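You operate a simulated robot arm through the tools that you are given. There is no shell and no other tool.

Carry out the task below with a simulated robot arm. There is one attempt and no reset: what you move stays moved.

JOB
Switch off the lit cream candle and pack both candles in the carton.
Fine: both upright; fold the two flaps shut. Set down upright: what you pick out.

The check looks at the end state, three seconds after you hand in, the way a careful person would. Anything else that was tipped, shoved, dropped, spilled or broken makes it a failure. Flat cloth is picked up by pressing the open fingertips on it (5 to 10 N) and closing them slowly along it; thin cloth reads only 2 to 8 mm in the jaws.

ROBOT AND FRAMES
A 7-joint arm with a two-finger gripper, fixed in place. Base frame: the origin is on the floor under the middle of its stand, x ahead of it, y to its left, z up. Lengths are in mm, angles in rad, forces in N, time in s.
With the tool pointing down near the work surface it reaches from about 180 to 700 mm from the base axis. Its first joint turns from -2.897 to 2.897 rad. Payload 2.94 kg.
The TCP is the grasp point between the finger pads, 30 mm short of the fingertips. In the tool frame z runs along the fingers and y along their closing line. The gripper opens to 138 mm; its body begins 109 mm behind the TCP.
Orientation is told as [roll, pitch, yaw] about the base's x, y, z axes, in that order, counted from this pose: with the fingers straight down and closing along the base's y, the tool's x points along the base's -x, its y along +y and its z along -z.

CONTROLS
- The arm moves only by the tool drive_tool. Its arguments are lists of equal length, an entry for each row: "delta_rot": the turn, a rotation vector about the tool's x, y, z in rad, a list of three; "dp": the shift along the tool's x, y, z in mm, a list of three; "fingers": the opening in per cent of the stroke, from 0 (shut) to 100 (fully open). In form: {"delta_rot": [[ax, ay, az], ...], "dp": [[dx, dy, dz], ...], "fingers": [fingers, ...]}. A call has 1 to 20 rows; each row is the pose to reach, as a shift and turn from the pose commanded when the call began, along the tool's axes at that moment. A row lasts 0.2 s, in which the tool goes at most 50 mm and 0.15 rad; a call with a longer step from one row to the next is refused whole, and so is a gripper value outside its range. Where a pose cannot be reached the arm comes as near as it can. A force on the tool above 80 N (or 10 N above the force at the start of the call, whichever is more), or a blocked arm, ends the call early, and 0.2 s more pass. The fingers move at their own pace (about 72 mm/s each) and stop on an object; they squeeze with about 36 N. The grip force told is the motor's: it shows also when the fingers shut on nothing. Time passes only in rows, and 0.2 s behind the last, so rows that repeat a pose let the fingers close. It gives the time, the measured TCP pose, the force on the tool (base axes), the opening and the grip force at its end, in the units of the frame above (readings bear some noise), with the torque about the TCP (base axes, N m) and any sound that the robot's microphone picked up.
- Cameras (640 x 400 px; columns grow to the right, rows downward): "scene" is fixed at [398.9, -500.5, 1258.8]; the picture's right is [0.95, -0.30, 0.00], its down [-0.12, -0.38, -0.91] and it looks along [0.28, 0.87, -0.40] (base axes); focal length 214 px, centre (320, 200). "wrist" rides on the gripper at [71, 19, -146] in the tool frame; the picture's right is [-0.26, 0.97, 0.00], its down [-0.85, -0.23, -0.48] and it looks along [-0.46, -0.12, 0.88] (tool axes); focal length 280 px, centre (320, 200). There is no depth. A picture from a camera that has moved, and an enlarged one, comes with that camera's place and axes in the base frame and with its lens.
- capture(camera): a new picture of that camera. It takes no simulated time.
- move_column(by): slides the trunk up (or, below 0, down) by that many mm; the arm rides with it, the base frame stays. It gives what a move gives, with no picture.
- close_up(camera, box): a new picture of the part [left, top, right, bottom] of that camera's present view, enlarged. It takes no simulated time.
- close_job(): hands the job in; it is judged then, once.

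Places have to be worked out from the pictures, the camera data and where the tool is seen. Open the gripper and draw the arm clear of the work before you hand the job in, unless the task says otherwise.

The tools are called after "Call:" as a command line: name --argument value ..., lists and objects as JSON in quotes. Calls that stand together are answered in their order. drive_tool: Moves the arm, as the interface text tells. Its arguments: {"type":"object","properties":{"delta_rot":{"type":"array","items":{"type":"array","items":{"type":"number"}}},"dp":{"type":"array","items":{"type":"array","items":{"type":"number"}}},"fingers":{"type":"array","items":{"type":"number"}}},"required":["delta_rot","dp","fingers"]} The other tools are called the same way: move_column (by) moves the trunk up or down; capture (camera) takes a picture; close_up (camera, box) takes an enlarged picture of a part of a camera's view; close_job () hands the job in.

At the start:

```text
time: 0.0
tool_pos: [318.9, 153.3, 1444.7]
orientation: [0.0, 0.0, 0.001]
contact_force: [0.4, 0.3, -0.2]
wrist_torque: [0.0, 0.03, 0.01]
gripper_width: 137.9
grasp_force: 0.2
trunk travel left (down, up): [-425.0, 29.0]
```

scene: 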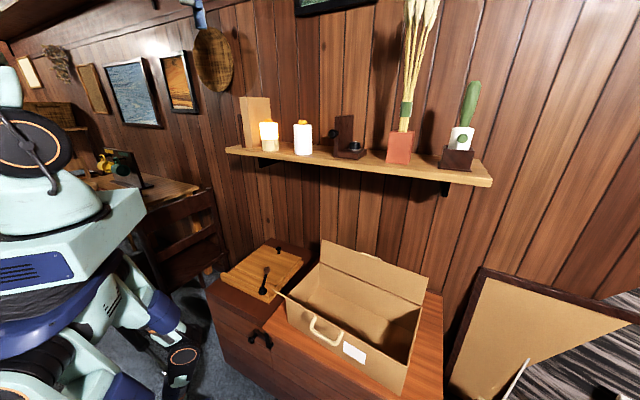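
wrist: 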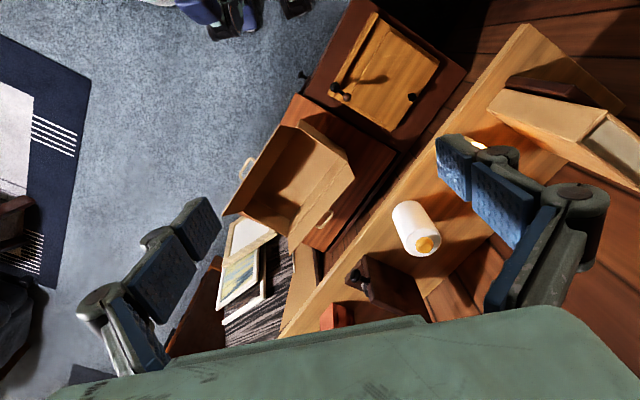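

I'll start by looking closely at the shelf, the carton, and the wrist view before moving anything.

Call:
close_up --camera "scene" --box '[220, 80, 380, 180]'

Call:
close_up --camera "scene" --box '[200, 220, 456, 380]'

Call:
close_up --camera "wrist" --box '[220, 80, 640, 342]'

Call:
close_up --camera "scene" --box '[340, 80, 500, 200]'

```text
4.00 times, centred on (300, 130) of scene
camera zoom: at [398.9, -500.5, 1258.8], right [0.95, -0.3, 0.0], down [-0.12, -0.38, -0.91], along [0.28, 0.87, -0.4], focal length 858 px, centre (400, 480)
```

zoom: 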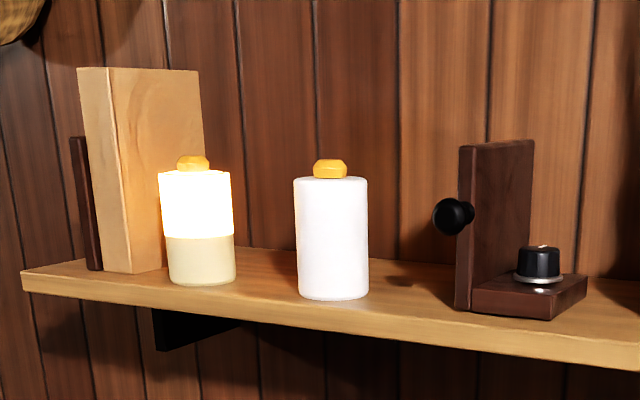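

```text
2.50 times, centred on (328, 300) of scene
camera zoom: at [398.9, -500.5, 1258.8], right [0.95, -0.3, 0.0], down [-0.12, -0.38, -0.91], along [0.28, 0.87, -0.4], focal length 536 px, centre (300, -50)
```

zoom: 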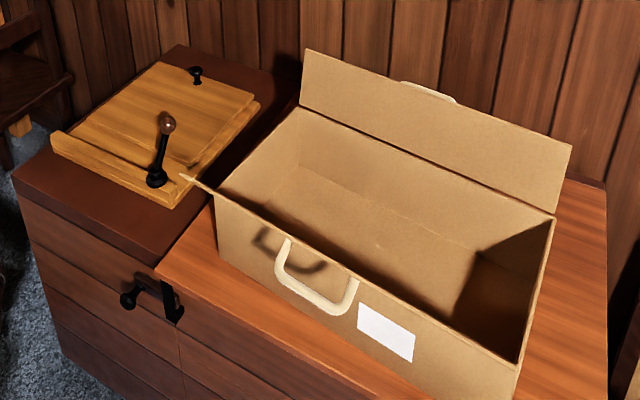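

```text
1.52 times, centred on (430, 211) of wrist
camera zoom: at [248.6, 170.5, 1590.7], right [0.26, 0.97, 0.0], down [0.85, -0.23, 0.48], along [0.46, -0.12, -0.88], focal length 427 px, centre (152, 183)
```

zoom: 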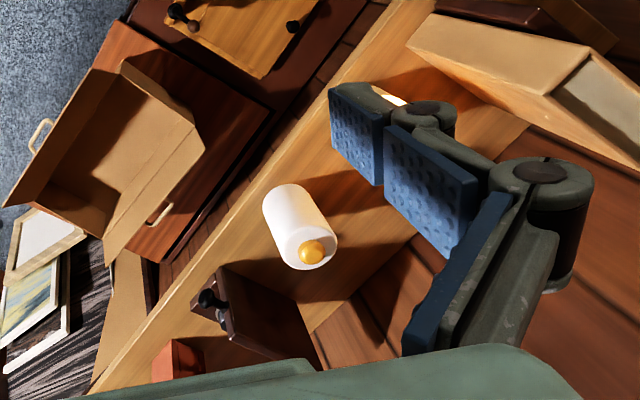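

```text
3.33 times, centred on (420, 140) of scene
camera zoom: at [398.9, -500.5, 1258.8], right [0.95, -0.3, 0.0], down [-0.12, -0.38, -0.91], along [0.28, 0.87, -0.4], focal length 715 px, centre (-13, 400)
```

zoom: 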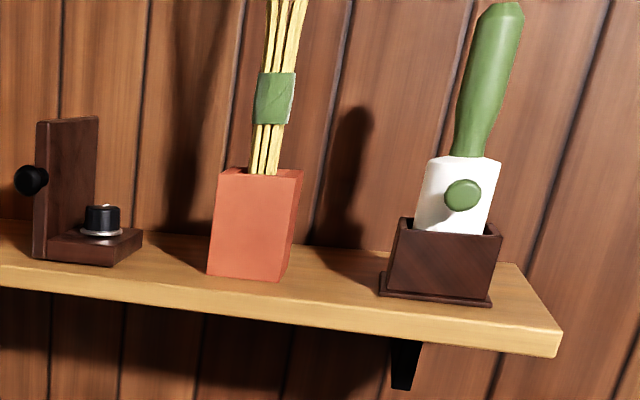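

The scene shows two candles on the shelf (cream lit, white off), with gold tops, and an open two-flap carton on the chest below. The shelf runs about 45° to the base axes, so I'll yaw the tool 45° and move over the candles, staying high, to look at them from in front.

Call:
drive_tool --delta_rot '[[0, 0, -0.131], [0, 0, -0.262], [0, 0, -0.393], [0, 0, -0.524], [0, 0, -0.655], [0, 0, -0.785], [0, 0, -0.785]]' --dp '[[-10, 15, 5], [-20, 35, 10], [-35, 60, 15], [-50, 85, 22], [-65, 112, 32], [-81, 137, 45], [-81, 137, 45]]' --fingers '[100, 100, 100, 100, 100, 100, 100]'

Call:
capture --camera "wrist"

Call:
capture --camera "scene"

```text
time: 1.6
tool_pos: [397.4, 288.7, 1399.8]
orientation: [0.001, -0.001, 0.786]
contact_force: [-0.4, -0.2, -0.6]
wrist_torque: [0.01, 0.01, -0.01]
gripper_width: 138.0
grasp_force: 0.0
trunk travel left (down, up): [-425.0, 29.0]
```

```text
taken
camera wrist: at [335.4, 250.4, 1545.7], right [-0.5, 0.87, 0.0], down [0.76, 0.44, 0.48], along [0.41, 0.24, -0.88], focal length 280 px, centre (320, 200)
```

wrist: 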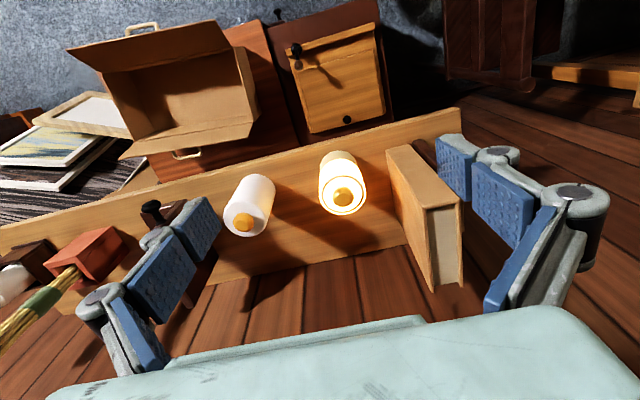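

```text
taken
```

scene: 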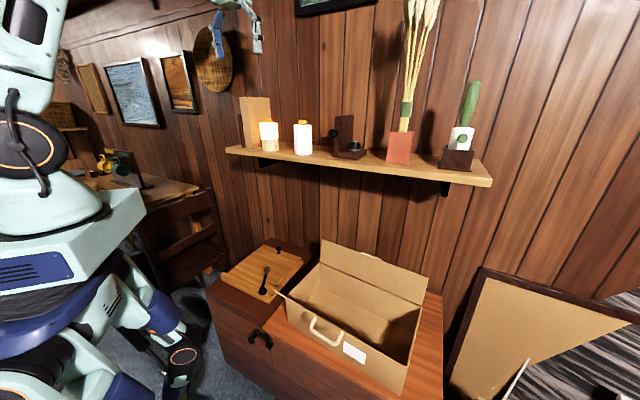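

The candles are now well seen from above. I'll enlarge both candle tops and the carton to work out the switch and the box.

Call:
close_up --camera "wrist" --box '[200, 120, 400, 245]'

Call:
close_up --camera "wrist" --box '[60, 10, 300, 160]'

Call:
close_up --camera "scene" --box '[240, 100, 320, 160]'

```text
3.20 times, centred on (300, 182) of wrist
camera zoom: at [335.4, 250.4, 1545.7], right [-0.5, 0.87, 0.0], down [0.76, 0.44, 0.48], along [0.41, 0.24, -0.88], focal length 897 px, centre (384, 256)
```

zoom: 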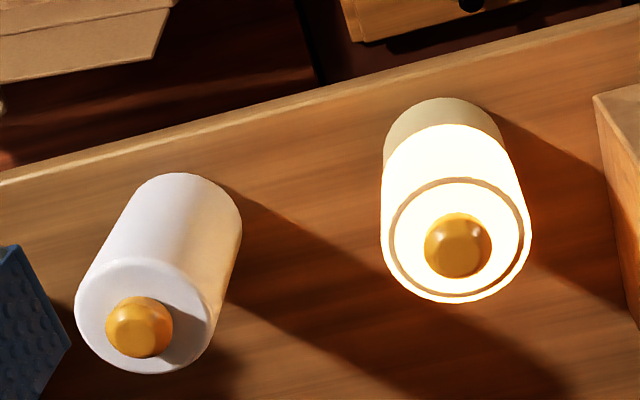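

```text
2.67 times, centred on (180, 85) of wrist
camera zoom: at [335.4, 250.4, 1545.7], right [-0.5, 0.87, 0.0], down [0.76, 0.44, 0.48], along [0.41, 0.24, -0.88], focal length 748 px, centre (693, 507)
```

zoom: 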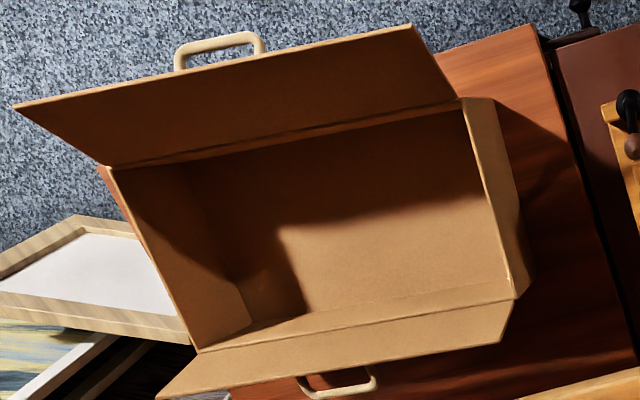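

```text
6.67 times, centred on (280, 130) of scene
camera zoom: at [398.9, -500.5, 1258.8], right [0.95, -0.3, 0.0], down [-0.12, -0.38, -0.91], along [0.28, 0.87, -0.4], focal length 1430 px, centre (587, 667)
```

zoom: 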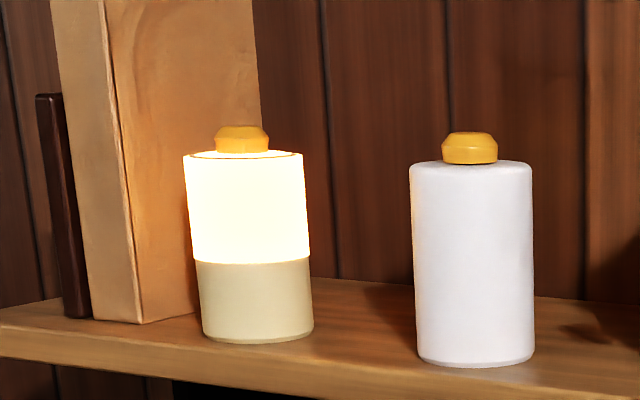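

Both knobs look like caps on top: cream at about (473, 366), white at about (579, 267), knob tops near z≈1215, shelf at z≈1100. The tall block beside the cream candle limits the width of the gripper along the shelf. So I'll turn the tool another 90° to close front-to-back, with the camera on the right side, staying high over the cream candle.

Call:
drive_tool --delta_rot '[[0, 0, -0.143], [0, 0, -0.286], [0, 0, -0.429], [0, 0, -0.572], [0, 0, -0.715], [0, 0, -0.858], [0, 0, -1.001], [0, 0, -1.144], [0, 0, -1.287], [0, 0, -1.43], [0, 0, -1.571], [0, 0, -1.571]]' --dp '[[0, 0, 0], [0, 0, 0], [-10, 0, 0], [-20, 0, 0], [-30, 0, 0], [-42, 0, 0], [-54, 0, 0], [-66, 0, 0], [-80, 0, 0], [-94, 0, 0], [-107, 0, 0], [-107, 0, 0]]' --fingers '[100, 100, 100, 100, 100, 100, 100, 100, 100, 100, 100, 100]'

Call:
capture --camera "wrist"

Call:
capture --camera "scene"

```text
time: 4.2
tool_pos: [446.3, 342.8, 1389.2]
orientation: [-0.008, 0.0, 2.29]
contact_force: [0.2, 0.0, -0.8]
wrist_torque: [-0.06, -0.03, 0.0]
gripper_width: 138.0
grasp_force: 0.0
out of reach, approached as far as the arm can: row 8, 9, 10, 11, 12
trunk travel left (down, up): [-425.0, 29.0]
```

```text
taken
camera wrist: at [477.3, 273.8, 1535.7], right [-0.9, -0.44, -0.01], down [-0.39, 0.79, 0.48], along [-0.2, 0.43, -0.88], focal length 280 px, centre (320, 200)
```

wrist: 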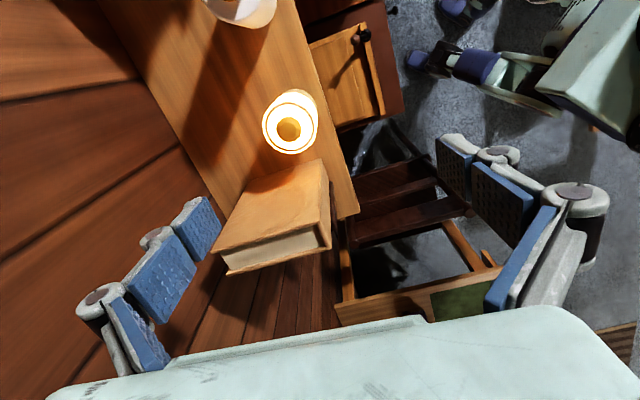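

```text
taken
```

scene: 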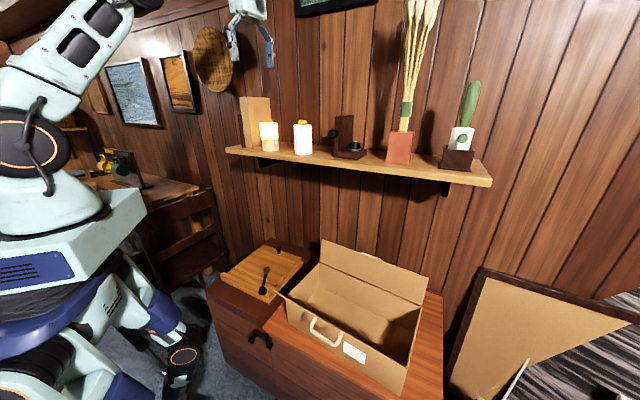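

At z≈1400 the arm runs out of reach, stopping about 36 mm short of the candle, but the yaw is nearly there. Lowering should bring the pose into reach, so I'll close the fingers for pressing and descend 80 mm, still above the knob.

Call:
drive_tool --delta_rot '[[0, 0, 0], [0, 0, 0], [0, 0, 0], [0, 0, 0], [0, 0, 0], [0, 0, 0]]' --dp '[[0, 0, 15], [0, 0, 30], [0, 0, 45], [0, 0, 60], [0, 0, 80], [0, 0, 80]]' --fingers '[0, 0, 0, 0, 0, 0]'

Call:
capture --camera "wrist"

Call:
capture --camera "scene"

```text
time: 5.6
tool_pos: [444.2, 340.7, 1309.6]
orientation: [-0.008, 0.001, 2.288]
contact_force: [0.6, -0.4, -0.5]
wrist_torque: [0.0, -0.01, -0.03]
gripper_width: 0.1
grasp_force: 28.4
trunk travel left (down, up): [-425.0, 29.0]
```

```text
taken
camera wrist: at [476.7, 272.6, 1455.6], right [-0.9, -0.44, -0.01], down [-0.39, 0.79, 0.48], along [-0.2, 0.43, -0.88], focal length 280 px, centre (320, 200)
```

wrist: 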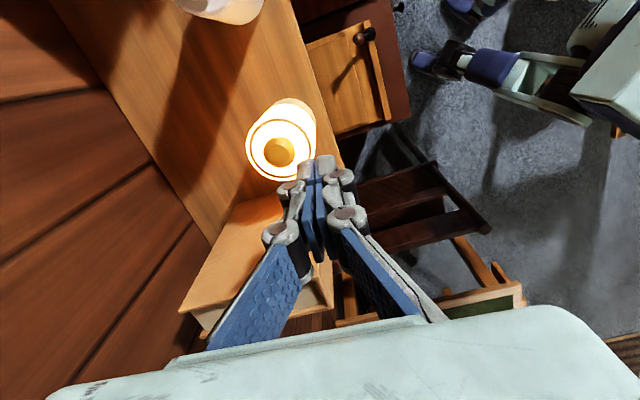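

```text
taken
```

scene: 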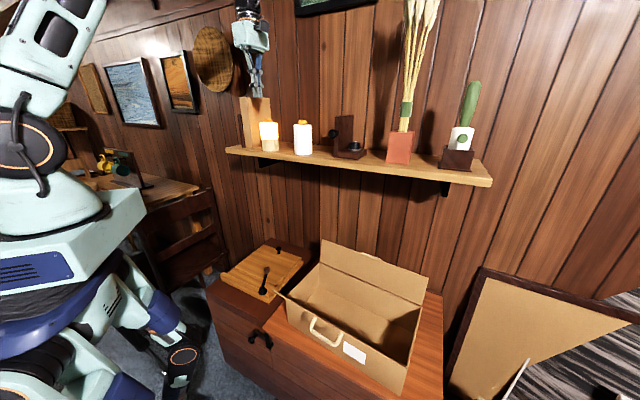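

The commanded pose follows the reached one; tool is at (444, 341, 1310), and the knob from this view projects to about (473, 364). I'll shift 37 mm along −y of the tool to get over the knob and lower a little, then check.

Call:
drive_tool --delta_rot '[[0, 0, 0], [0, 0, -0.03], [0, 0, -0.069], [0, 0, -0.069]]' --dp '[[0.3, -12, 5], [0.6, -25, 12], [1, -37.4, 25], [1, -37.4, 25]]' --fingers '[0, 0, 0, 0]'

Call:
close_up --camera "wrist" --box '[160, 60, 480, 260]'

Call:
close_up --camera "scene" --box '[200, 40, 360, 160]'

```text
time: 6.6
tool_pos: [473.5, 365.0, 1285.2]
orientation: [-0.009, 0.0, 2.355]
contact_force: [0.2, -1.0, 1.0]
wrist_torque: [-0.02, 0.01, 0.01]
gripper_width: 0.0
grasp_force: 28.3
trunk travel left (down, up): [-425.0, 29.0]
```

```text
2.00 times, centred on (320, 160) of wrist
camera zoom: at [509.9, 298.5, 1431.3], right [-0.87, -0.5, -0.01], down [-0.44, 0.76, 0.48], along [-0.23, 0.42, -0.88], focal length 561 px, centre (320, 280)
```

zoom: 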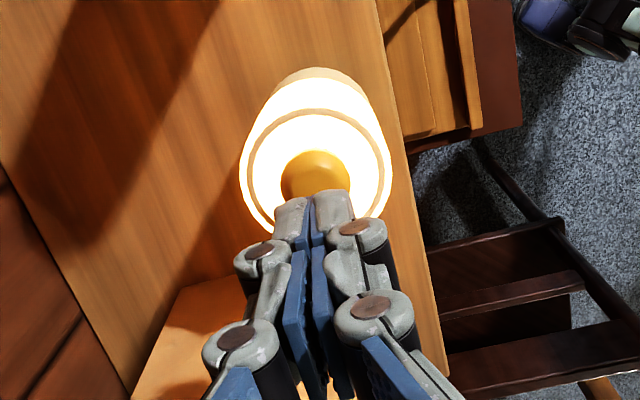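

```text
3.33 times, centred on (280, 100) of scene
camera zoom: at [398.9, -500.5, 1258.8], right [0.95, -0.3, 0.0], down [-0.12, -0.38, -0.91], along [0.28, 0.87, -0.4], focal length 715 px, centre (453, 533)
```

zoom: 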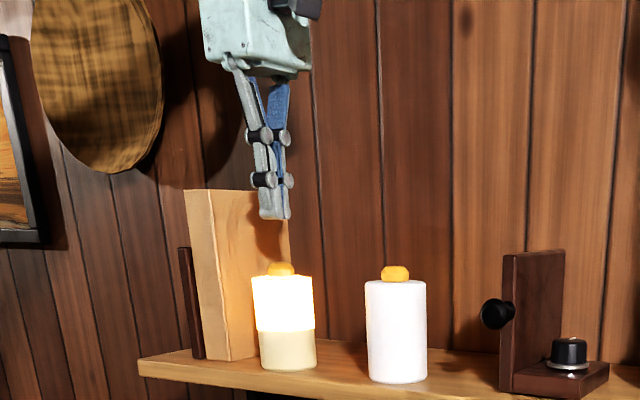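

Fingertips (tips at z≈1255) line up within ~2–3 mm over the knob, whose top is around z≈1210–1216. I'll nudge 2 mm along the shelf and lower to just above the knob.

Call:
drive_tool --delta_rot '[[0, 0, 0], [0, 0, 0], [0, 0, 0], [0, 0, 0]]' --dp '[[1, 0, 10], [2, 0, 20], [2, 0, 30], [2, 0, 33]]' --fingers '[0, 0, 0, 0]'

Call:
close_up --camera "scene" --box '[240, 80, 320, 160]'

```text
time: 7.6
tool_pos: [476.0, 363.0, 1251.4]
orientation: [-0.007, 0.0, 2.356]
contact_force: [-0.4, 0.5, -0.4]
wrist_torque: [0.0, 0.0, -0.02]
gripper_width: 0.0
grasp_force: 28.9
trunk travel left (down, up): [-425.0, 29.0]
```

```text
5.00 times, centred on (280, 120) of scene
camera zoom: at [398.9, -500.5, 1258.8], right [0.95, -0.3, 0.0], down [-0.12, -0.38, -0.91], along [0.28, 0.87, -0.4], focal length 1072 px, centre (520, 600)
```

zoom: 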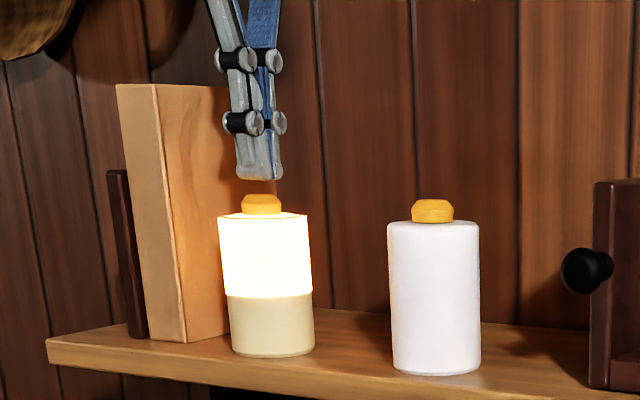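

The tips are about 12 mm above the knob and centred on it. I'll approach in a slow step to touch.

Call:
drive_tool --delta_rot '[[0, 0, 0], [0, 0, 0], [0, 0, 0], [0, 0, 0]]' --dp '[[0, 0, 5], [0, 0, 8], [0, 0, 10], [0, 0, 11]]' --fingers '[0, 0, 0, 0]'

Call:
close_up --camera "scene" --box '[240, 80, 320, 160]'

```text
time: 8.6
tool_pos: [474.8, 364.5, 1241.7]
orientation: [-0.009, -0.001, 2.355]
contact_force: [1.1, 0.6, -0.8]
wrist_torque: [-0.01, 0.02, -0.02]
gripper_width: 0.1
grasp_force: 28.3
trunk travel left (down, up): [-425.0, 29.0]
```

```text
5.00 times, centred on (280, 120) of scene
camera zoom: at [398.9, -500.5, 1258.8], right [0.95, -0.3, 0.0], down [-0.12, -0.38, -0.91], along [0.28, 0.87, -0.4], focal length 1072 px, centre (520, 600)
```

zoom: 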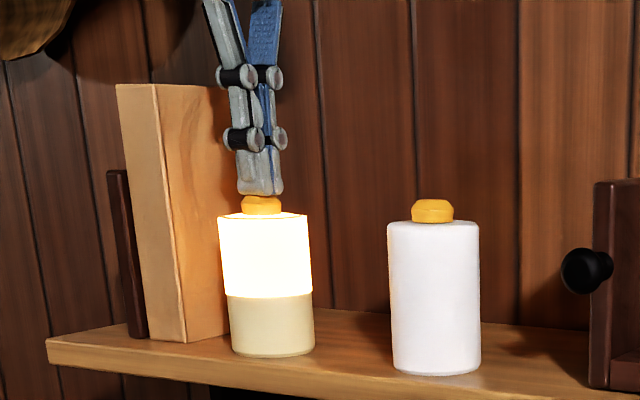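

Nearly touching now (tips at about z 1211). I'll press in 1 mm steps and watch the force and microphone.

Call:
drive_tool --delta_rot '[[0, 0, 0], [0, 0, 0], [0, 0, 0]]' --dp '[[0, 0, 1], [0, 0, 2], [0, 0, 3]]' --fingers '[0, 0, 0]'

Call:
close_up --camera "scene" --box '[240, 80, 320, 160]'

```text
time: 9.4
tool_pos: [474.0, 364.3, 1238.6]
orientation: [-0.008, 0.0, 2.357]
contact_force: [-1.1, -0.2, 1.7]
wrist_torque: [0.0, -0.02, 0.0]
gripper_width: 6.1
grasp_force: 28.6
trunk travel left (down, up): [-425.0, 29.0]
```

```text
5.00 times, centred on (280, 120) of scene
camera zoom: at [398.9, -500.5, 1258.8], right [0.95, -0.3, 0.0], down [-0.12, -0.38, -0.91], along [0.28, 0.87, -0.4], focal length 1072 px, centre (520, 600)
```

zoom: 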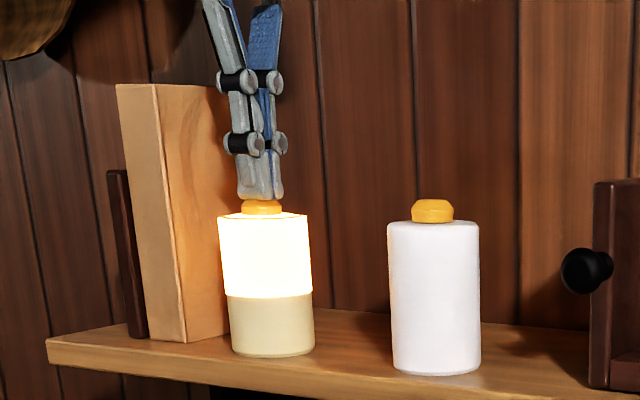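

Light contact (1.7 N), with the fingers spread about 6 mm on the knob. I'll press further by small steps.

Call:
drive_tool --delta_rot '[[0, 0, 0], [0, 0, 0], [0, 0, 0]]' --dp '[[0, 0, 1], [0, 0, 2], [0, 0, 2]]' --fingers '[0, 0, 0]'

Call:
close_up --camera "scene" --box '[240, 80, 320, 160]'

Call:
close_up --camera "wrist" --box '[200, 80, 440, 230]'

```text
time: 10.2
tool_pos: [474.6, 363.3, 1236.6]
orientation: [-0.008, -0.001, 2.357]
contact_force: [-1.2, -0.6, 2.0]
wrist_torque: [0.0, 0.0, -0.02]
gripper_width: 5.9
grasp_force: 28.1
trunk travel left (down, up): [-425.0, 29.0]
heard: click
```

```text
5.00 times, centred on (280, 120) of scene
camera zoom: at [398.9, -500.5, 1258.8], right [0.95, -0.3, 0.0], down [-0.12, -0.38, -0.91], along [0.28, 0.87, -0.4], focal length 1072 px, centre (520, 600)
```

zoom: 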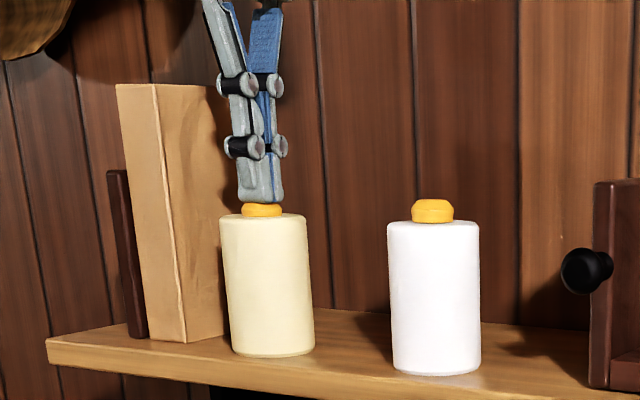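

```text
2.67 times, centred on (320, 155) of wrist
camera zoom: at [510.8, 297.7, 1381.7], right [-0.87, -0.5, -0.01], down [-0.44, 0.76, 0.48], along [-0.23, 0.42, -0.88], focal length 748 px, centre (320, 320)
```

zoom: 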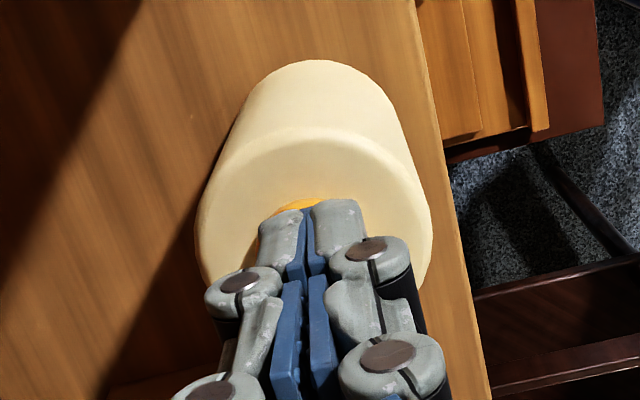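

A click was heard and the cream candle is off. I'll withdraw straight up, then open the fingers clear of the knob and check that it stays off.

Call:
drive_tool --delta_rot '[[0, 0, 0], [0, 0, 0], [0, 0, 0], [0, 0, 0], [0, 0, 0], [0, 0, 0], [0, 0, 0]]' --dp '[[0, 0, -3], [0, 0, -8], [0, 0, -18], [0, 0, -30], [0, 0, -40], [0, 0, -40], [0, 0, -40]]' --fingers '[0, 0, 0, 0, 0, 75, 75]'

Call:
capture --camera "wrist"

Call:
close_up --camera "scene" --box '[220, 60, 348, 160]'

```text
time: 11.8
tool_pos: [474.7, 364.5, 1276.7]
orientation: [-0.009, 0.0, 2.357]
contact_force: [-0.2, 0.4, 0.5]
wrist_torque: [0.01, 0.02, -0.02]
gripper_width: 84.1
grasp_force: 0.0
trunk travel left (down, up): [-425.0, 29.0]
```

```text
taken
camera wrist: at [511.1, 297.8, 1421.8], right [-0.87, -0.5, -0.01], down [-0.44, 0.76, 0.48], along [-0.23, 0.42, -0.88], focal length 280 px, centre (320, 200)
```

wrist: 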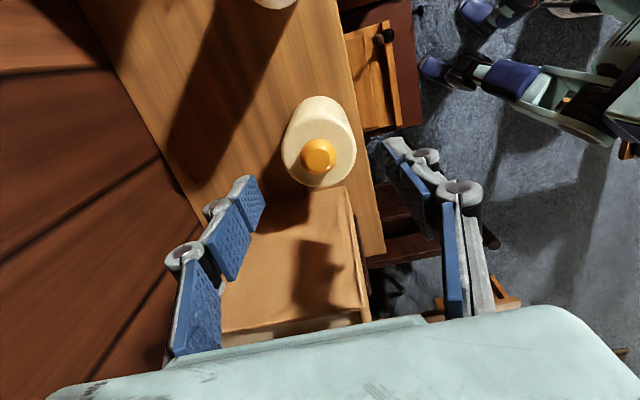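

```text
4.00 times, centred on (284, 110) of scene
camera zoom: at [398.9, -500.5, 1258.8], right [0.95, -0.3, 0.0], down [-0.12, -0.38, -0.91], along [0.28, 0.87, -0.4], focal length 858 px, centre (464, 560)
```

zoom: 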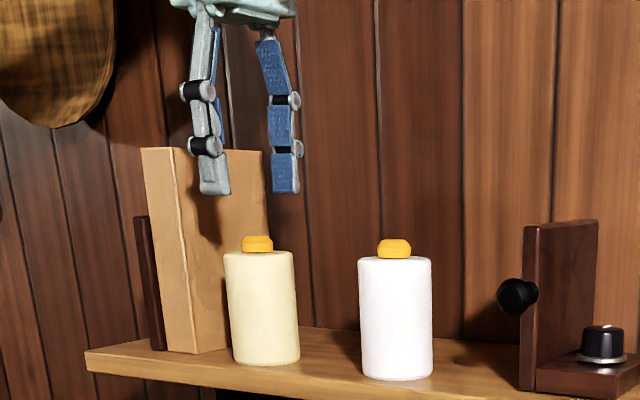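

The candle stays off and the open fingers straddle it front and back. I'll descend with the fingers open to grasp it at mid-height (TCP z≈1165).

Call:
drive_tool --delta_rot '[[0, 0, 0], [0, 0, 0], [0, 0, 0], [0, 0, 0], [0, 0, 0], [0, 0, 0], [0, 0, 0], [0, 0, 0]]' --dp '[[0, 0, 0], [0, 0, 15], [0, 0, 32], [0, 0, 50], [0, 0, 68], [0, 0, 88], [0, 0, 104], [0, 0, 112]]' --fingers '[75, 75, 75, 75, 75, 75, 75, 75]'

Call:
capture --camera "wrist"

Call:
close_up --camera "scene" --box '[220, 60, 348, 160]'

```text
time: 13.6
tool_pos: [477.5, 364.1, 1163.1]
orientation: [-0.009, -0.001, 2.356]
contact_force: [0.0, -0.1, -0.3]
wrist_torque: [-0.02, -0.01, -0.01]
gripper_width: 103.5
grasp_force: 0.0
trunk travel left (down, up): [-425.0, 29.0]
```

```text
taken
camera wrist: at [512.4, 297.3, 1309.1], right [-0.87, -0.5, -0.01], down [-0.44, 0.76, 0.48], along [-0.23, 0.42, -0.88], focal length 280 px, centre (320, 200)
```

wrist: 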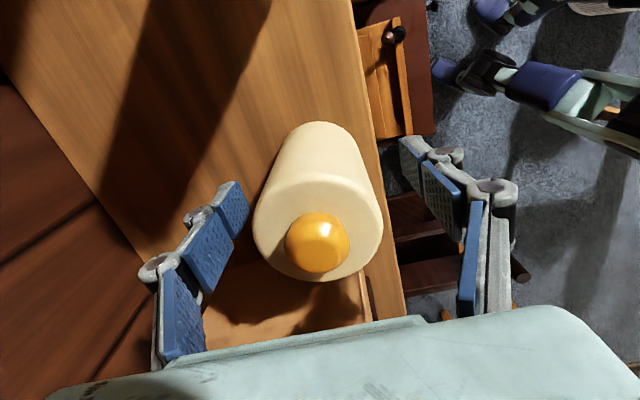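

```text
4.00 times, centred on (284, 110) of scene
camera zoom: at [398.9, -500.5, 1258.8], right [0.95, -0.3, 0.0], down [-0.12, -0.38, -0.91], along [0.28, 0.87, -0.4], focal length 858 px, centre (464, 560)
```

zoom: 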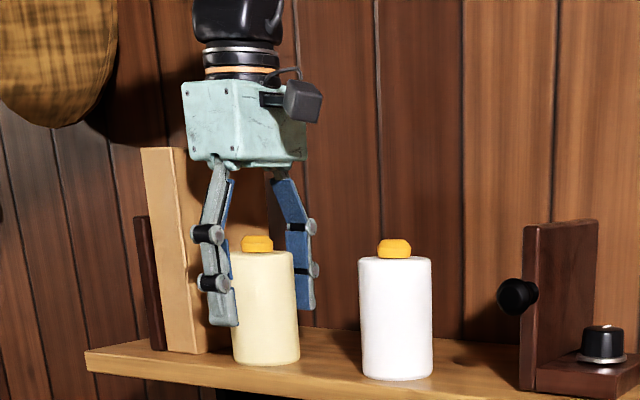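

The fingers straddle the candle with clearance on both sides. Closing gently in steps.

Call:
drive_tool --delta_rot '[[0, 0, 0], [0, 0, 0], [0, 0, 0], [0, 0, 0], [0, 0, 0], [0, 0, 0], [0, 0, 0]]' --dp '[[0, 0, 0], [0, 0, 0], [0, 0, 0], [0, 0, 0], [0, 0, 0], [0, 0, 0], [0, 0, 0]]' --fingers '[65, 58, 53, 49, 46, 40, 30]'

Call:
close_up --camera "scene" --box '[220, 60, 348, 160]'

Call:
capture --camera "wrist"

```text
time: 15.2
tool_pos: [476.7, 362.6, 1163.4]
orientation: [-0.009, 0.0, 2.357]
contact_force: [0.5, 0.3, 1.9]
wrist_torque: [0.0, -0.04, -0.07]
gripper_width: 62.9
grasp_force: 36.2
trunk travel left (down, up): [-425.0, 29.0]
```

```text
4.00 times, centred on (284, 110) of scene
camera zoom: at [398.9, -500.5, 1258.8], right [0.95, -0.3, 0.0], down [-0.12, -0.38, -0.91], along [0.28, 0.87, -0.4], focal length 858 px, centre (464, 560)
```

zoom: 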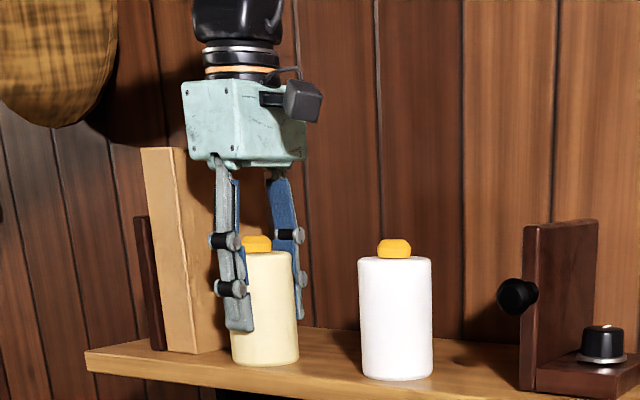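

```text
taken
camera wrist: at [512.4, 297.5, 1309.4], right [-0.87, -0.5, -0.01], down [-0.44, 0.76, 0.48], along [-0.23, 0.42, -0.88], focal length 280 px, centre (320, 200)
```

wrist: 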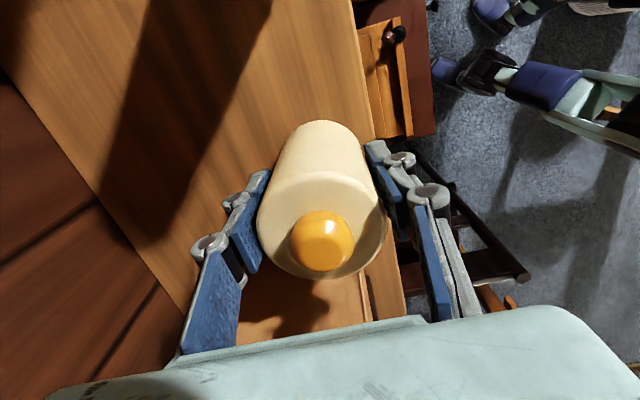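

The candle is held at 62.9 mm with 36 N. I'll lift it straight up a little first to check the hold.

Call:
drive_tool --delta_rot '[[0, 0, 0], [0, 0, 0], [0, 0, 0], [0, 0, 0], [0, 0, 0]]' --dp '[[0, 0, -5], [0, 0, -15], [0, 0, -30], [0, 0, -50], [0, 0, -60]]' --fingers '[30, 30, 30, 30, 30]'

Call:
close_up --camera "scene" --box '[220, 40, 348, 160]'

```text
time: 16.4
tool_pos: [474.2, 363.8, 1223.9]
orientation: [-0.01, -0.001, 2.356]
contact_force: [0.5, 0.1, -2.3]
wrist_torque: [-0.03, -0.02, 0.0]
gripper_width: 63.0
grasp_force: 36.3
trunk travel left (down, up): [-425.0, 29.0]
```

```text
3.33 times, centred on (284, 100) of scene
camera zoom: at [398.9, -500.5, 1258.8], right [0.95, -0.3, 0.0], down [-0.12, -0.38, -0.91], along [0.28, 0.87, -0.4], focal length 715 px, centre (440, 533)
```

zoom: 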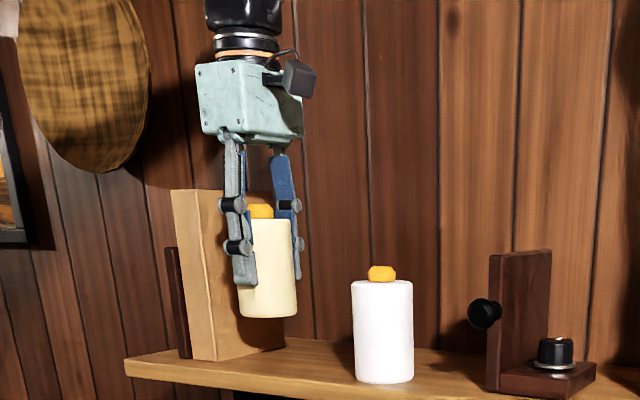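

Held firmly and upright. Now I move it back away from the wall and shelf, towards the base.

Call:
drive_tool --delta_rot '[[0, 0, 0], [0, 0, 0], [0, 0, 0], [0, 0, 0], [0, 0, 0], [0, 0, 0], [0, 0, 0], [0, 0, 0], [0, 0, 0], [0, 0, 0]]' --dp '[[0, 15, 0], [0, 40, 0], [0, 65, 0], [0, 90, 0], [0, 115, 0], [0, 140, 0], [0, 165, 0], [0, 190, 0], [0, 205, 0], [0, 205, 0]]' --fingers '[30, 30, 30, 30, 30, 30, 30, 30, 30, 30]'

Call:
capture --camera "scene"

Call:
capture --camera "wrist"

```text
time: 18.6
tool_pos: [332.6, 220.4, 1213.2]
orientation: [0.012, -0.015, 2.357]
contact_force: [0.2, 0.4, -3.3]
wrist_torque: [-0.04, 0.09, 0.01]
gripper_width: 62.5
grasp_force: 35.9
trunk travel left (down, up): [-425.0, 29.0]
```

```text
taken
```

scene: 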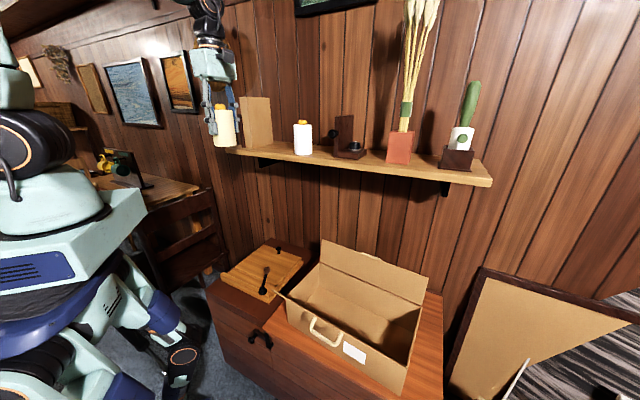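

```text
taken
camera wrist: at [372.4, 154.9, 1357.9], right [-0.87, -0.5, 0.01], down [-0.43, 0.76, 0.48], along [-0.25, 0.41, -0.87], focal length 280 px, centre (320, 200)
```

wrist: 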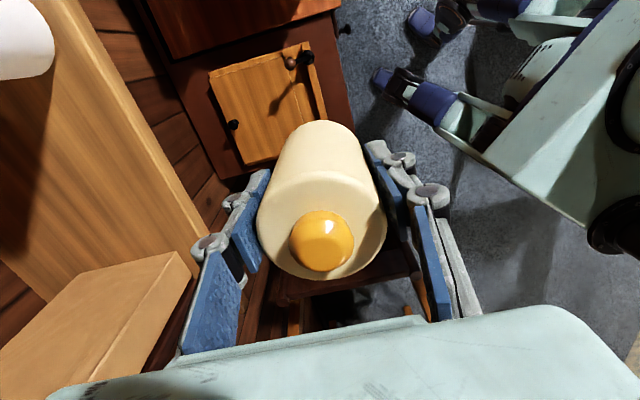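

The candle is clear of the shelf. I'll now turn the tool back to yaw ≈0.70 (closing along the carton's long side) while moving right, away from the shelf.

Call:
drive_tool --delta_rot '[[0, 0, 0.13], [0, 0, 0.27], [0, 0, 0.41], [0, 0, 0.55], [0, 0, 0.69], [0, 0, 0.83], [0, 0, 0.97], [0, 0, 1.11], [0, 0, 1.25], [0, 0, 1.39], [0, 0, 1.53], [0, 0, 1.662], [0, 0, 1.662]]' --dp '[[7, 6, 0], [14, 12, 0], [21, 18, 0], [28, 24, 0], [35, 30, 0], [42, 37, 0], [49, 44, 0], [56, 51, 0], [63, 58, 0], [70, 64, 0], [76, 70, 0], [81, 74, 0], [81, 74, 0]]' --fingers '[30, 30, 30, 30, 30, 30, 30, 30, 30, 30, 30, 30, 30]'

Call:
capture --camera "scene"

Call:
capture --camera "wrist"

```text
time: 21.4
tool_pos: [336.1, 109.0, 1208.7]
orientation: [0.023, 0.023, 0.691]
contact_force: [-0.3, -0.3, -2.4]
wrist_torque: [0.0, -0.01, 0.01]
gripper_width: 62.7
grasp_force: 35.5
trunk travel left (down, up): [-425.0, 29.0]
```

```text
taken
```

scene: 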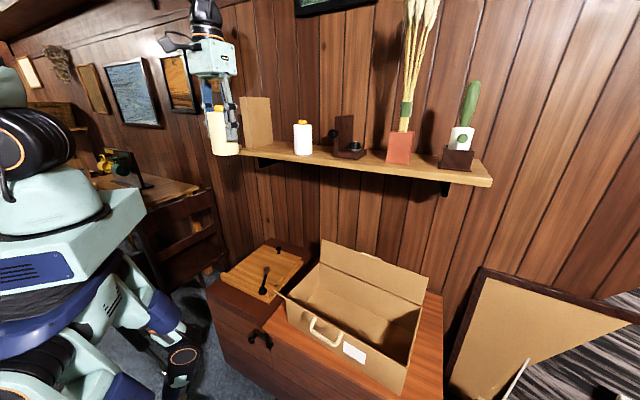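

```text
taken
camera wrist: at [274.5, 77.2, 1357.5], right [-0.41, 0.91, 0.02], down [0.82, 0.36, 0.45], along [0.41, 0.2, -0.89], focal length 280 px, centre (320, 200)
```

wrist: 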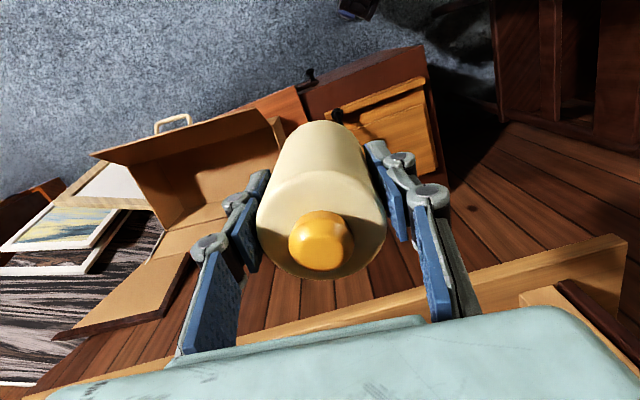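

The tool has a slight tilt (≈0.03 rad) that I'll correct, then lower the trunk in two stages, checking clearance.

Call:
drive_tool --delta_rot '[[0.012, -0.012, 0], [0.023, -0.023, 0], [0.023, -0.023, 0]]' --dp '[[0, 0, 0], [0, 0, 0], [0, 0, 0]]' --fingers '[30, 30, 30]'

Call:
move_column --by -200

Call:
capture --camera "scene"

```text
time: 22.2
tool_pos: [336.2, 109.4, 1207.1]
orientation: [0.005, 0.004, 0.693]
contact_force: [-0.2, -0.6, -2.3]
wrist_torque: [-0.01, 0.0, 0.04]
gripper_width: 62.7
grasp_force: 36.1
trunk travel left (down, up): [-425.0, 29.0]
```

```text
time: 24.4
tool_pos: [336.0, 108.7, 1014.0]
orientation: [-0.012, -0.011, 0.695]
contact_force: [0.3, 0.5, -2.8]
wrist_torque: [0.0, -0.03, 0.01]
gripper_width: 62.8
grasp_force: 35.8
trunk travel left (down, up): [-225.0, 229.0]
```

```text
taken
```

scene: 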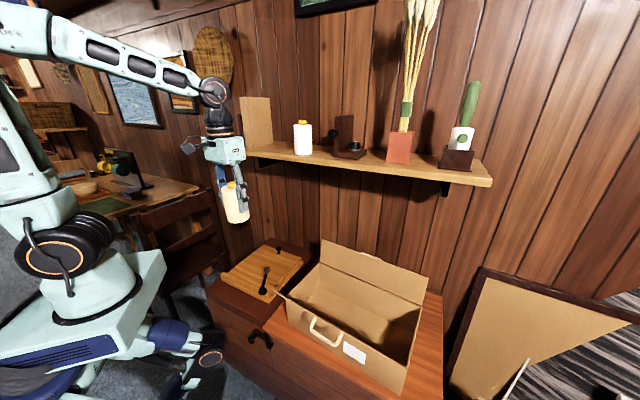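

Clear so far. Lowering the trunk the rest of the way (candle bottom will be near z≈725, over the floor beside the chest's front).

Call:
move_column --by -225

Call:
capture --camera "scene"

Call:
capture --camera "wrist"

```text
time: 26.8
tool_pos: [336.0, 109.7, 791.9]
orientation: [-0.015, -0.018, 0.694]
contact_force: [0.7, 0.1, -1.8]
wrist_torque: [-0.03, -0.03, -0.01]
gripper_width: 62.9
grasp_force: 36.2
trunk travel left (down, up): [0.0, 454.0]
```

```text
taken
```

scene: 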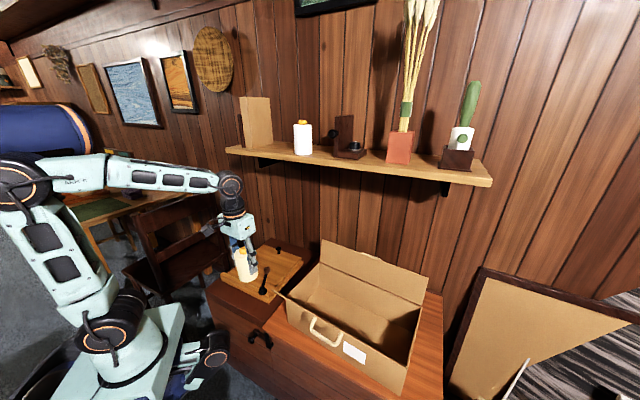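

```text
taken
camera wrist: at [266.0, 77.3, 936.2], right [-0.42, 0.91, -0.01], down [0.79, 0.37, 0.5], along [0.45, 0.2, -0.87], focal length 280 px, centre (320, 200)
```

wrist: 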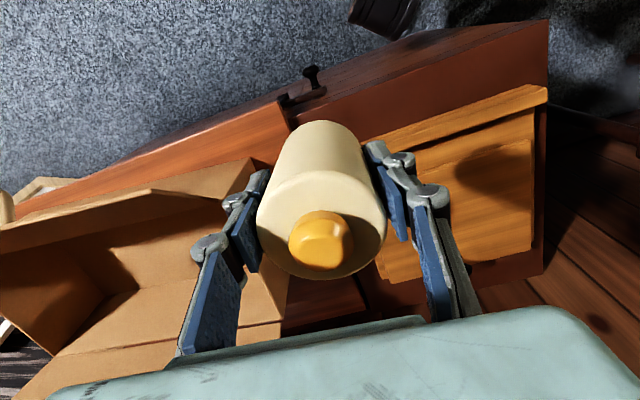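

The trunk is fully down; the TCP is at z≈792. I'll correct the tilt, raise 75 mm so the candle clears the flaps (tops ≈745–770), then move over the carton.

Call:
drive_tool --delta_rot '[[-0.015, 0.018, 0], [-0.015, 0.018, 0], [-0.015, 0.018, 0], [-0.015, 0.018, 0], [-0.015, 0.018, 0], [-0.015, 0.018, 0], [-0.015, 0.018, 0], [-0.015, 0.018, 0], [-0.015, 0.018, 0], [-0.015, 0.018, 0], [-0.015, 0.018, 0], [-0.015, 0.018, 0], [-0.015, 0.018, 0], [-0.015, 0.018, 0], [-0.015, 0.018, 0]]' --dp '[[0, 0, -20], [0, 0, -45], [0, 0, -65], [-5, -10, -75], [-17, -33, -75], [-30, -58, -75], [-43, -83, -75], [-56, -108, -75], [-69, -133, -75], [-82, -158, -75], [-95, -183, -75], [-108, -207, -75], [-120, -230, -75], [-130, -248, -75], [-130, -248, -75]]' --fingers '[30, 30, 30, 30, 30, 30, 30, 30, 30, 30, 30, 30, 30, 30, 30]'

Call:
capture --camera "scene"

Call:
capture --camera "wrist"

```text
time: 29.9
tool_pos: [592.1, 1.5, 881.2]
orientation: [-0.006, -0.012, 0.694]
contact_force: [-0.3, 0.4, -2.9]
wrist_torque: [-0.05, -0.04, 0.04]
gripper_width: 63.1
grasp_force: 35.8
trunk travel left (down, up): [0.0, 454.0]
```

```text
taken
```

scene: 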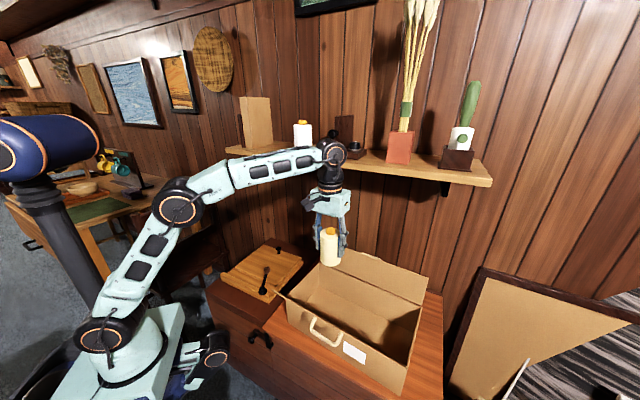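

```text
taken
camera wrist: at [522.7, -31.2, 1024.8], right [-0.42, 0.91, 0.0], down [0.79, 0.36, 0.49], along [0.45, 0.2, -0.87], focal length 280 px, centre (320, 200)
```

wrist: 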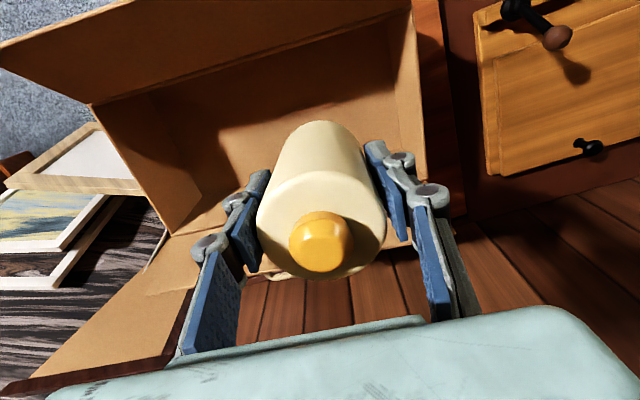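

The carton corners from this view agree with my earlier estimate (rim z≈668, centre ≈(656, −47), 390×207 mm). I'll move the cream candle over its place at about (653, −75) and level the tool.

Call:
drive_tool --delta_rot '[[-0.006, 0.012, 0], [-0.006, 0.012, 0], [-0.006, 0.012, 0], [-0.006, 0.012, 0], [-0.006, 0.012, 0], [-0.006, 0.012, 0], [-0.006, 0.012, 0], [-0.006, 0.012, 0]]' --dp '[[0, -20, 0], [1, -45, 0], [1, -70, 0], [2, -90, 0], [2, -98, 20], [2, -98, 40], [2, -98, 60], [2, -98, 60]]' --fingers '[30, 30, 30, 30, 30, 30, 30, 30]'

Call:
capture --camera "scene"

Call:
capture --camera "wrist"

```text
time: 31.8
tool_pos: [654.1, -73.7, 821.0]
orientation: [-0.002, -0.002, 0.695]
contact_force: [-0.2, 0.2, -2.3]
wrist_torque: [0.01, -0.02, 0.01]
gripper_width: 62.8
grasp_force: 36.3
out of reach, approached as far as the arm can: row 4, 5
trunk travel left (down, up): [0.0, 454.0]
```

```text
taken
```

scene: 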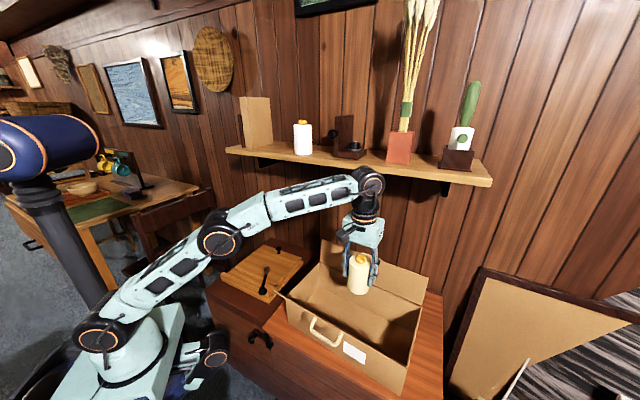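

```text
taken
camera wrist: at [587.3, -105.9, 967.3], right [-0.42, 0.91, 0.0], down [0.8, 0.37, 0.48], along [0.43, 0.2, -0.88], focal length 280 px, centre (320, 200)
```

wrist: 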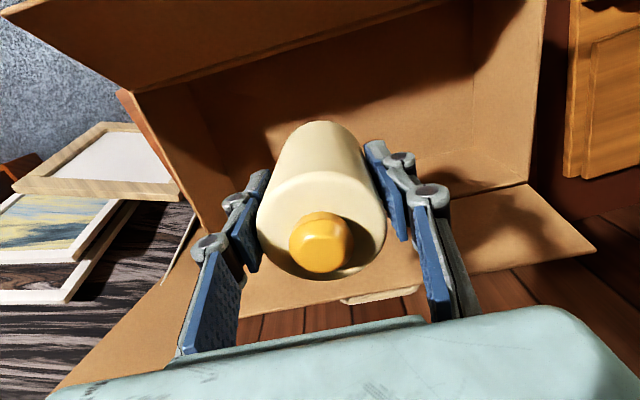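

The arm is in position at (654, −74, 821), level. I'll lower the candle into the carton down to about 25 mm above its floor.

Call:
drive_tool --delta_rot '[[0, 0, 0], [0, 0, 0], [0, 0, 0], [0, 0, 0], [0, 0, 0], [0, 0, 0], [0, 0, 0], [0, 0, 0], [0, 0, 0], [0, 0, 0]]' --dp '[[0, 0, 15], [0, 0, 35], [0, 0, 55], [0, 0, 75], [0, 0, 95], [0, 0, 115], [0, 0, 135], [0, 0, 155], [0, 0, 172], [0, 0, 178]]' --fingers '[30, 30, 30, 30, 30, 30, 30, 30, 30, 30]'

Call:
capture --camera "wrist"

Call:
close_up --camera "scene" --box '[240, 180, 448, 400]'

```text
time: 34.0
tool_pos: [653.2, -73.9, 643.5]
orientation: [-0.001, -0.002, 0.695]
contact_force: [0.0, -0.3, -1.8]
wrist_torque: [0.02, -0.02, -0.01]
gripper_width: 62.7
grasp_force: 35.6
trunk travel left (down, up): [0.0, 454.0]
```

```text
taken
camera wrist: at [587.3, -106.1, 789.0], right [-0.42, 0.91, 0.0], down [0.8, 0.37, 0.48], along [0.43, 0.2, -0.88], focal length 280 px, centre (320, 200)
```

wrist: 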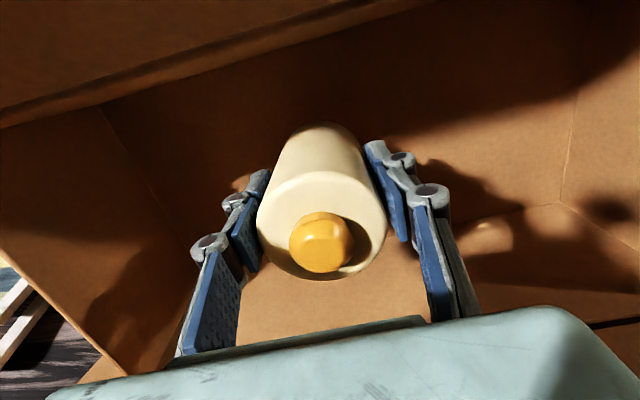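

```text
1.82 times, centred on (344, 290) of scene
camera zoom: at [398.9, -500.5, 1258.8], right [0.95, -0.3, 0.0], down [-0.12, -0.38, -0.91], along [0.28, 0.87, -0.4], focal length 390 px, centre (276, 36)
```

zoom: 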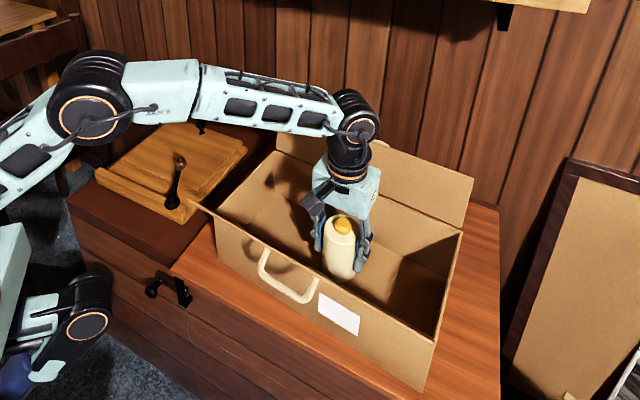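

The candle is inside the carton, between the walls. I'll lower slowly to feel for the floor.

Call:
drive_tool --delta_rot '[[0, 0, 0], [0, 0, 0], [0, 0, 0], [0, 0, 0], [0, 0, 0], [0, 0, 0]]' --dp '[[0, 0, 4], [0, 0, 8], [0, 0, 12], [0, 0, 16], [0, 0, 19], [0, 0, 21]]' --fingers '[30, 30, 30, 30, 30, 30]'

Call:
drive_tool --delta_rot '[[0, 0, 0], [0, 0, 0], [0, 0, 0]]' --dp '[[0, 0, 1], [0, 0, 2], [0, 0, 3]]' --fingers '[30, 30, 30]'

```text
time: 35.4
tool_pos: [652.8, -74.4, 623.0]
orientation: [-0.002, -0.001, 0.694]
contact_force: [-0.4, -1.3, -2.0]
wrist_torque: [-0.03, 0.01, -0.02]
gripper_width: 62.6
grasp_force: 36.8
trunk travel left (down, up): [0.0, 454.0]
```

```text
time: 36.1
tool_pos: [654.1, -73.6, 619.3]
orientation: [-0.002, -0.001, 0.694]
contact_force: [0.6, 0.4, -2.1]
wrist_torque: [-0.03, 0.02, 0.03]
gripper_width: 62.6
grasp_force: 35.7
trunk travel left (down, up): [0.0, 454.0]
```

No contact yet (still −2 N of weight). I continue down in small steps.

Call:
drive_tool --delta_rot '[[0, 0, 0], [0, 0, 0], [0, 0, 0]]' --dp '[[0, 0, 1], [0, 0, 2], [0, 0, 3]]' --fingers '[30, 30, 30]'

Call:
drive_tool --delta_rot '[[0, 0, 0], [0, 0, 0], [0, 0, 0]]' --dp '[[0, 0, 1], [0, 0, 2], [0, 0, 2]]' --fingers '[30, 30, 30]'

```text
time: 37.0
tool_pos: [653.3, -73.7, 617.3]
orientation: [-0.002, -0.002, 0.694]
contact_force: [0.7, 0.4, -2.8]
wrist_torque: [0.02, -0.04, 0.02]
gripper_width: 62.6
grasp_force: 36.0
trunk travel left (down, up): [0.0, 454.0]
```

```text
time: 37.8
tool_pos: [653.4, -74.1, 615.9]
orientation: [-0.002, -0.001, 0.695]
contact_force: [0.1, 0.3, -1.2]
wrist_torque: [0.01, -0.01, 0.01]
gripper_width: 62.9
grasp_force: 35.8
trunk travel left (down, up): [0.0, 454.0]
```

Still nearly free-hanging. A further couple of small steps.

Call:
drive_tool --delta_rot '[[0, 0, 0], [0, 0, 0], [0, 0, 0]]' --dp '[[0, 0, 1], [0, 0, 2], [0, 0, 2]]' --fingers '[30, 30, 30]'

Call:
drive_tool --delta_rot '[[0, 0, 0], [0, 0, 0], [0, 0, 0]]' --dp '[[0, 0, 1], [0, 0, 2], [0, 0, 2]]' --fingers '[30, 30, 30]'

```text
time: 38.5
tool_pos: [653.9, -74.6, 612.8]
orientation: [-0.003, 0.0, 0.694]
contact_force: [0.0, 0.1, -2.9]
wrist_torque: [0.01, -0.01, 0.02]
gripper_width: 62.6
grasp_force: 35.9
trunk travel left (down, up): [0.0, 454.0]
```

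```text
time: 39.4
tool_pos: [653.7, -75.8, 610.2]
orientation: [-0.003, -0.001, 0.693]
contact_force: [-0.2, 0.4, -2.3]
wrist_torque: [0.0, 0.03, 0.0]
gripper_width: 62.8
grasp_force: 36.6
trunk travel left (down, up): [0.0, 454.0]
```

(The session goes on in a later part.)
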